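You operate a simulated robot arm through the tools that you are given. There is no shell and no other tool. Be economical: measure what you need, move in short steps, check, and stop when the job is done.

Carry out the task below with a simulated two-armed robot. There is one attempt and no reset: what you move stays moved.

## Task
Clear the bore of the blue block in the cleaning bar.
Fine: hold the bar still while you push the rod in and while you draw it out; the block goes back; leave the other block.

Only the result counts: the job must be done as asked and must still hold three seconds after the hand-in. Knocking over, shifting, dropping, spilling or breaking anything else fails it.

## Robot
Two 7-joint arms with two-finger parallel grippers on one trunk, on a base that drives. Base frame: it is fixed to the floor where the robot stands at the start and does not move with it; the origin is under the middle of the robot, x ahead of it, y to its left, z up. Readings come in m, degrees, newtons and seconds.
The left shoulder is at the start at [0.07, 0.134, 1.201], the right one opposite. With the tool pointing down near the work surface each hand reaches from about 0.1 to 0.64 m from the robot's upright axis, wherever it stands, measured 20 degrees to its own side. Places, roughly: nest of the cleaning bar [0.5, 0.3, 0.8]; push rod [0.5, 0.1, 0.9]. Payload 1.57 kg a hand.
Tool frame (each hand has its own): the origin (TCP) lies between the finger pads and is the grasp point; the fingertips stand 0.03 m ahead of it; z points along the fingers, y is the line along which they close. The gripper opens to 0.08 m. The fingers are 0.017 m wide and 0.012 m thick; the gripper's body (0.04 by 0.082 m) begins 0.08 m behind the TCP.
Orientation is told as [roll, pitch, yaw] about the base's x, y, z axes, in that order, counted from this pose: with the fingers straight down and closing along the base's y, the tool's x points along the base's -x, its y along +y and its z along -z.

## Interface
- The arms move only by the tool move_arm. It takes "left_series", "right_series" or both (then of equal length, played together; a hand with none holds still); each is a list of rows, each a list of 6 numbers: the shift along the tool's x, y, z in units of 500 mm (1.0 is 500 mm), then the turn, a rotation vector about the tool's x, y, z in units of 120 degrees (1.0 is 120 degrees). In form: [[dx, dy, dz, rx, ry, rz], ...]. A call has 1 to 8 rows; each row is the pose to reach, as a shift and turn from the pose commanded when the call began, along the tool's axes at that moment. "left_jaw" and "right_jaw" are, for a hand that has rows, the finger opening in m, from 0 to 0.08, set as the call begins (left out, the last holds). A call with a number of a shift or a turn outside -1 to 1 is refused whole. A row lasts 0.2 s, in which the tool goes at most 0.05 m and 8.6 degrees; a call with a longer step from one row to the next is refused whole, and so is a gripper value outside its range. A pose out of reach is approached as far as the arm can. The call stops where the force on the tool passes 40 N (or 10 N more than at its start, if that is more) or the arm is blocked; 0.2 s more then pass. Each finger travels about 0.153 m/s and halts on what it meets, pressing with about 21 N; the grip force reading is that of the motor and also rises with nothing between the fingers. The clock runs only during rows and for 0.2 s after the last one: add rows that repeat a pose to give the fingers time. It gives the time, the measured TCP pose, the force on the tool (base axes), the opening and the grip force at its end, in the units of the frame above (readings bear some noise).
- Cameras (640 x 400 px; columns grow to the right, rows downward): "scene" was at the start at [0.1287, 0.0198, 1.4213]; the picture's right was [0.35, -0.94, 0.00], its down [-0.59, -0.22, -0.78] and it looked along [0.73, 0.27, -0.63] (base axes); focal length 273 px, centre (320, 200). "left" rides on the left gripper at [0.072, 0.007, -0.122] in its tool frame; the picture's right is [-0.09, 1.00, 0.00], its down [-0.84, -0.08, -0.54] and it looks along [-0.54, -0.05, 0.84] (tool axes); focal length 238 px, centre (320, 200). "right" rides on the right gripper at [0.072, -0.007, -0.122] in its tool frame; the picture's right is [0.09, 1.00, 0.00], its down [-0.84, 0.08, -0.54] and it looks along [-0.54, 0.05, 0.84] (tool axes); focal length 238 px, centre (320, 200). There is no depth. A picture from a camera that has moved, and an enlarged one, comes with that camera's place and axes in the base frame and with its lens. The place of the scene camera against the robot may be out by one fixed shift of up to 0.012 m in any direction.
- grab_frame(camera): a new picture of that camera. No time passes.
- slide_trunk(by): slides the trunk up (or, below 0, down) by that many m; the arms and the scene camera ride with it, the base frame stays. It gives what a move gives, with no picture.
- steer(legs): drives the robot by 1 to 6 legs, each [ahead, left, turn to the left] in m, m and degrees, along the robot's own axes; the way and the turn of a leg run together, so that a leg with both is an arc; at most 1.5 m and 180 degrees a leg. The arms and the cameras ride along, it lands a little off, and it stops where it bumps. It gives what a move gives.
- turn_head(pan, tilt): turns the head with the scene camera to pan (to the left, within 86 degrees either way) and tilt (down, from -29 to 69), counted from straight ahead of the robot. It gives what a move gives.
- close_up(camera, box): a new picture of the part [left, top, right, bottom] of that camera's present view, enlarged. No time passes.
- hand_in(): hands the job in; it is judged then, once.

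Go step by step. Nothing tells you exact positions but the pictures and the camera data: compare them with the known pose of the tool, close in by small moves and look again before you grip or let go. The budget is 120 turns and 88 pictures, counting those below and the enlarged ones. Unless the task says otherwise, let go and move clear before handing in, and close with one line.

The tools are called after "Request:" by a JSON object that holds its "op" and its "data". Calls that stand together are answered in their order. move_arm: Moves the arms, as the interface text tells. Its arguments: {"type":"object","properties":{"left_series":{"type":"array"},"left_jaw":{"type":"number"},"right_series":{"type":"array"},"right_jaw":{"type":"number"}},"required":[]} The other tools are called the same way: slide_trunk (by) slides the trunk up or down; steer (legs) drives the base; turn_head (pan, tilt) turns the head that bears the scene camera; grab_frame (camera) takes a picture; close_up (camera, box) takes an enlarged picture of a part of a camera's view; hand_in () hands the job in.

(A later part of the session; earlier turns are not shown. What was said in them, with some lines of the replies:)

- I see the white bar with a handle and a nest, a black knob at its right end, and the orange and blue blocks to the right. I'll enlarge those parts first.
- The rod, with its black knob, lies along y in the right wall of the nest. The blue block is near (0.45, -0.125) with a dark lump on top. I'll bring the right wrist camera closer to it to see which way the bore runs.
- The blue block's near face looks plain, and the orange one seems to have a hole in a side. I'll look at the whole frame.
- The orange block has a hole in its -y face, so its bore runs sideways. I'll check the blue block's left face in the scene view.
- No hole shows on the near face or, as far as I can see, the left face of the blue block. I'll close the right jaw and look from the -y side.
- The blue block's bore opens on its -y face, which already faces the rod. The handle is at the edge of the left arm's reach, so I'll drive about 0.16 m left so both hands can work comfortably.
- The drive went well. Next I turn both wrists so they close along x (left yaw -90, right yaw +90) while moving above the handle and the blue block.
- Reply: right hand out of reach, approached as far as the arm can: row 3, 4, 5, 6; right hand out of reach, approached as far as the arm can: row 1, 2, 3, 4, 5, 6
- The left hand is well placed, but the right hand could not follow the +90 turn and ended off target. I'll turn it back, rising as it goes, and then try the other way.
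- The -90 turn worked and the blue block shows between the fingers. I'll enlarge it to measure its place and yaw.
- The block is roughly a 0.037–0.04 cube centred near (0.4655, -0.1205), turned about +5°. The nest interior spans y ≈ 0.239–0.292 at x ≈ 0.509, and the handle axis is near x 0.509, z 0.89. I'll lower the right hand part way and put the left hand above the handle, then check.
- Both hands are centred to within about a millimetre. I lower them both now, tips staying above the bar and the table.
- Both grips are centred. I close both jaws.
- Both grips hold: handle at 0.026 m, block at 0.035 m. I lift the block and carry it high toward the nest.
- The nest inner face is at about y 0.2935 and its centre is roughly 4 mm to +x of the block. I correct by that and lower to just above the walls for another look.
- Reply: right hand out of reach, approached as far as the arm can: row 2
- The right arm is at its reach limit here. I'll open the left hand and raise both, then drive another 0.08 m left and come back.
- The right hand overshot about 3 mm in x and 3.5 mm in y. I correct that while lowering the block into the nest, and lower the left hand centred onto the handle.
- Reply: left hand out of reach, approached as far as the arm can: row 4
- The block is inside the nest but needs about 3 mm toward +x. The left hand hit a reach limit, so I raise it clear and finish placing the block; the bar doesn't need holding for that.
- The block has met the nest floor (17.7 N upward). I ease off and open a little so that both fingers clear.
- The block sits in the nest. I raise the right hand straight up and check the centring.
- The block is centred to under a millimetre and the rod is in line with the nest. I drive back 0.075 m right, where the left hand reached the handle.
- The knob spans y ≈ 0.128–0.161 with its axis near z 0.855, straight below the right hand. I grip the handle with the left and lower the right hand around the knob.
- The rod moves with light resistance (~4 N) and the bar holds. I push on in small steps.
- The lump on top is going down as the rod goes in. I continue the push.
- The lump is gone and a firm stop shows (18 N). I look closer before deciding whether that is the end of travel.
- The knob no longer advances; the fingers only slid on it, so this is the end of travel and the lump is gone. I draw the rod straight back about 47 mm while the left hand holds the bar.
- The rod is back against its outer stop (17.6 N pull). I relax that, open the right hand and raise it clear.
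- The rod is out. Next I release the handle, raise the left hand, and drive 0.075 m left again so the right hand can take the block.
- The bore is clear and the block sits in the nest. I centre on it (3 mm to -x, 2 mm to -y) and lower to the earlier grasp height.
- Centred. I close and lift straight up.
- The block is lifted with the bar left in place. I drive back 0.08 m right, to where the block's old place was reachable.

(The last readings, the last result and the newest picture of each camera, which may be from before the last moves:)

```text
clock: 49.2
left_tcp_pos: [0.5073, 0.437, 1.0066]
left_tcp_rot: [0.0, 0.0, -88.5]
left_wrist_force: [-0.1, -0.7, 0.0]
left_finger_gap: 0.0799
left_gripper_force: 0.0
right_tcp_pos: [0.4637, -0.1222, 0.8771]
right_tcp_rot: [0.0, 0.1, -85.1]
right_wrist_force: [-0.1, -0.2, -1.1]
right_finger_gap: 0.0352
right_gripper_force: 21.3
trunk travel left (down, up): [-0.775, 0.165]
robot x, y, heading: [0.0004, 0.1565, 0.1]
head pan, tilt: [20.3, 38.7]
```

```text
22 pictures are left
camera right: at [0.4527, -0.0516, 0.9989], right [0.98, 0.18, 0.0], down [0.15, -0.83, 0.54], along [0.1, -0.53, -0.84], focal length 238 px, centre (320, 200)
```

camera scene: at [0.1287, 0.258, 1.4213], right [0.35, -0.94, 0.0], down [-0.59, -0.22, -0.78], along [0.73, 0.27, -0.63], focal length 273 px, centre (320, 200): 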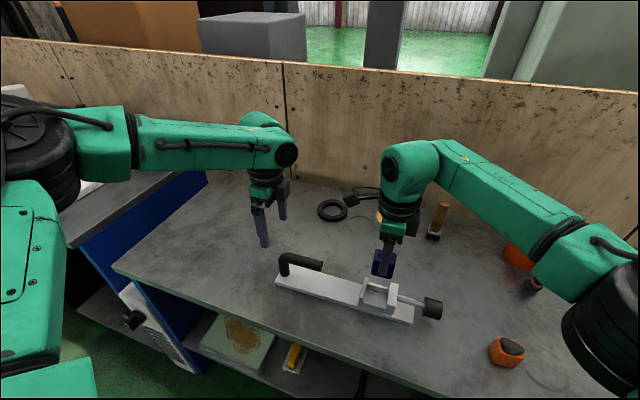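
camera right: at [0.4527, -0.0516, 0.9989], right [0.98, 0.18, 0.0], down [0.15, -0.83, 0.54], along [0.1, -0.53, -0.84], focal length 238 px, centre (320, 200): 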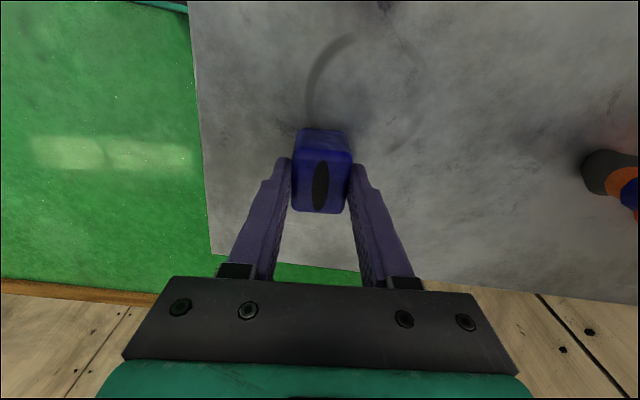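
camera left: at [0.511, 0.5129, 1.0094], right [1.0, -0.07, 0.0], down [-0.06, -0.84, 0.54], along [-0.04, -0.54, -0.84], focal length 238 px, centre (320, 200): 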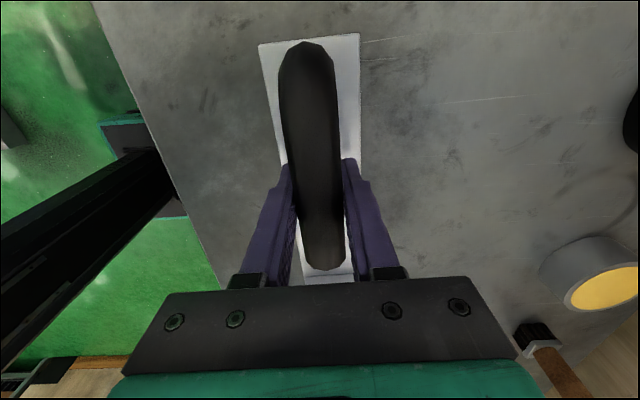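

The view matches the picture taken at pick-up to within a pixel or two, so the place is right. I set the block down the last few millimetres.

Request:
{"op": "move_arm", "data": {"right_series": [[0, 0.001, 0.002, 0, 0, 0], [0, 0.001, 0.004, 0, 0, 0], [0, 0.001, 0.006, 0, 0, 0]]}}

```text
clock: 50.0
left_tcp_pos: [0.5074, 0.4362, 1.0065]
left_tcp_rot: [0.0, 0.0, -88.7]
left_wrist_force: [-0.2, -0.3, 0.1]
left_finger_gap: 0.0802
left_gripper_force: 0.0
right_tcp_pos: [0.4652, -0.122, 0.8719]
right_tcp_rot: [0.0, 0.0, -85.2]
right_wrist_force: [-0.1, 0.6, 0.4]
right_finger_gap: 0.0349
right_gripper_force: 20.7
trunk travel left (down, up): [-0.775, 0.165]
robot x, y, heading: [0.0014, 0.1597, -0.0]
head pan, tilt: [20.3, 38.7]
```

Request:
{"op": "move_arm", "data": {"right_series": [[0, 0, 0.002, 0, 0, 0], [0, 0, 0.004, 0, 0, 0]]}}

```text
clock: 50.6
left_tcp_pos: [0.5056, 0.4381, 1.0077]
left_tcp_rot: [0.1, 0.1, -88.5]
left_wrist_force: [0.4, 0.3, 0.5]
left_finger_gap: 0.0798
left_gripper_force: 0.1
right_tcp_pos: [0.4644, -0.1219, 0.8723]
right_tcp_rot: [0.1, 0.1, -85.2]
right_wrist_force: [0.5, -1.6, 8.7]
right_finger_gap: 0.0351
right_gripper_force: 21.2
trunk travel left (down, up): [-0.775, 0.165]
robot x, y, heading: [-0.0025, 0.1575, -0.2]
head pan, tilt: [20.3, 38.7]
```

Contact with the table (8.7 N). I open the jaw and rise straight up, then check the whole scene.

Request:
{"op": "move_arm", "data": {"right_series": [[0, 0, -0.001, 0, 0, 0], [0, 0, -0.001, 0, 0, 0], [0, 0, -0.06, 0, 0, 0], [0, 0, -0.14, 0, 0, 0], [0, 0, -0.22, 0, 0, 0], [0, 0, -0.3, 0, 0, 0]], "right_jaw": 0.08}}

Request:
{"op": "grab_frame", "data": {"camera": "right"}}

Request:
{"op": "grab_frame", "data": {"camera": "scene"}}

```text
clock: 52.0
left_tcp_pos: [0.5073, 0.4367, 1.0072]
left_tcp_rot: [0.0, 0.0, -88.7]
left_wrist_force: [0.4, 0.3, 0.2]
left_finger_gap: 0.0799
left_gripper_force: 0.0
right_tcp_pos: [0.4648, -0.1211, 1.0217]
right_tcp_rot: [-0.1, 0.0, -85.2]
right_wrist_force: [-0.2, -1.0, 0.2]
right_finger_gap: 0.0799
right_gripper_force: 0.1
trunk travel left (down, up): [-0.775, 0.165]
robot x, y, heading: [0.0012, 0.1587, 0.3]
head pan, tilt: [20.3, 38.7]
```

```text
21 pictures are left
camera right: at [0.4531, -0.0509, 1.1447], right [0.98, 0.18, 0.0], down [0.15, -0.83, 0.54], along [0.09, -0.53, -0.84], focal length 238 px, centre (320, 200)
```

right: 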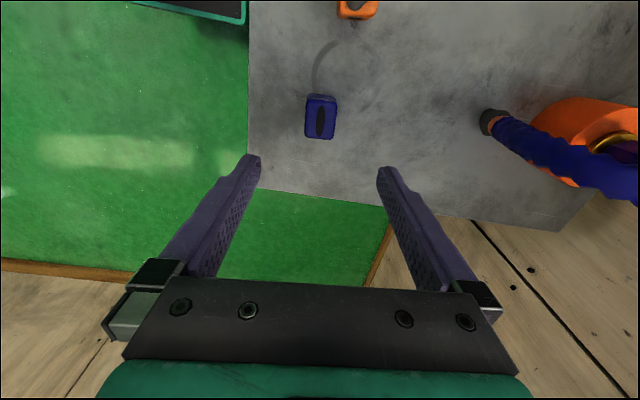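

```text
20 pictures are left
camera scene: at [0.1284, 0.1789, 1.4213], right [0.35, -0.94, 0.0], down [-0.59, -0.22, -0.78], along [0.73, 0.27, -0.63], focal length 273 px, centre (320, 200)
```

scene: 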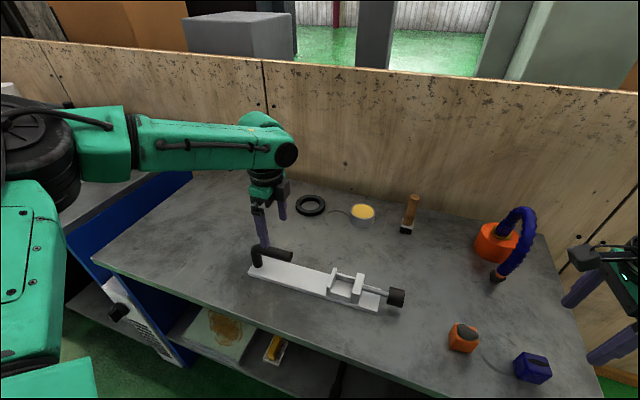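

The blue block is back in its place with the lump gone. The rod is drawn out, the bar and orange block look unmoved, and both hands are clear, so I hand in.

Request:
{"op": "hand_in", "data": {}}

```text
The job is handed in.
```

I cleared the blue block's bore in the cleaning bar, put the block back in its place, and left the orange block alone; the result of the hand-in has not been reported.
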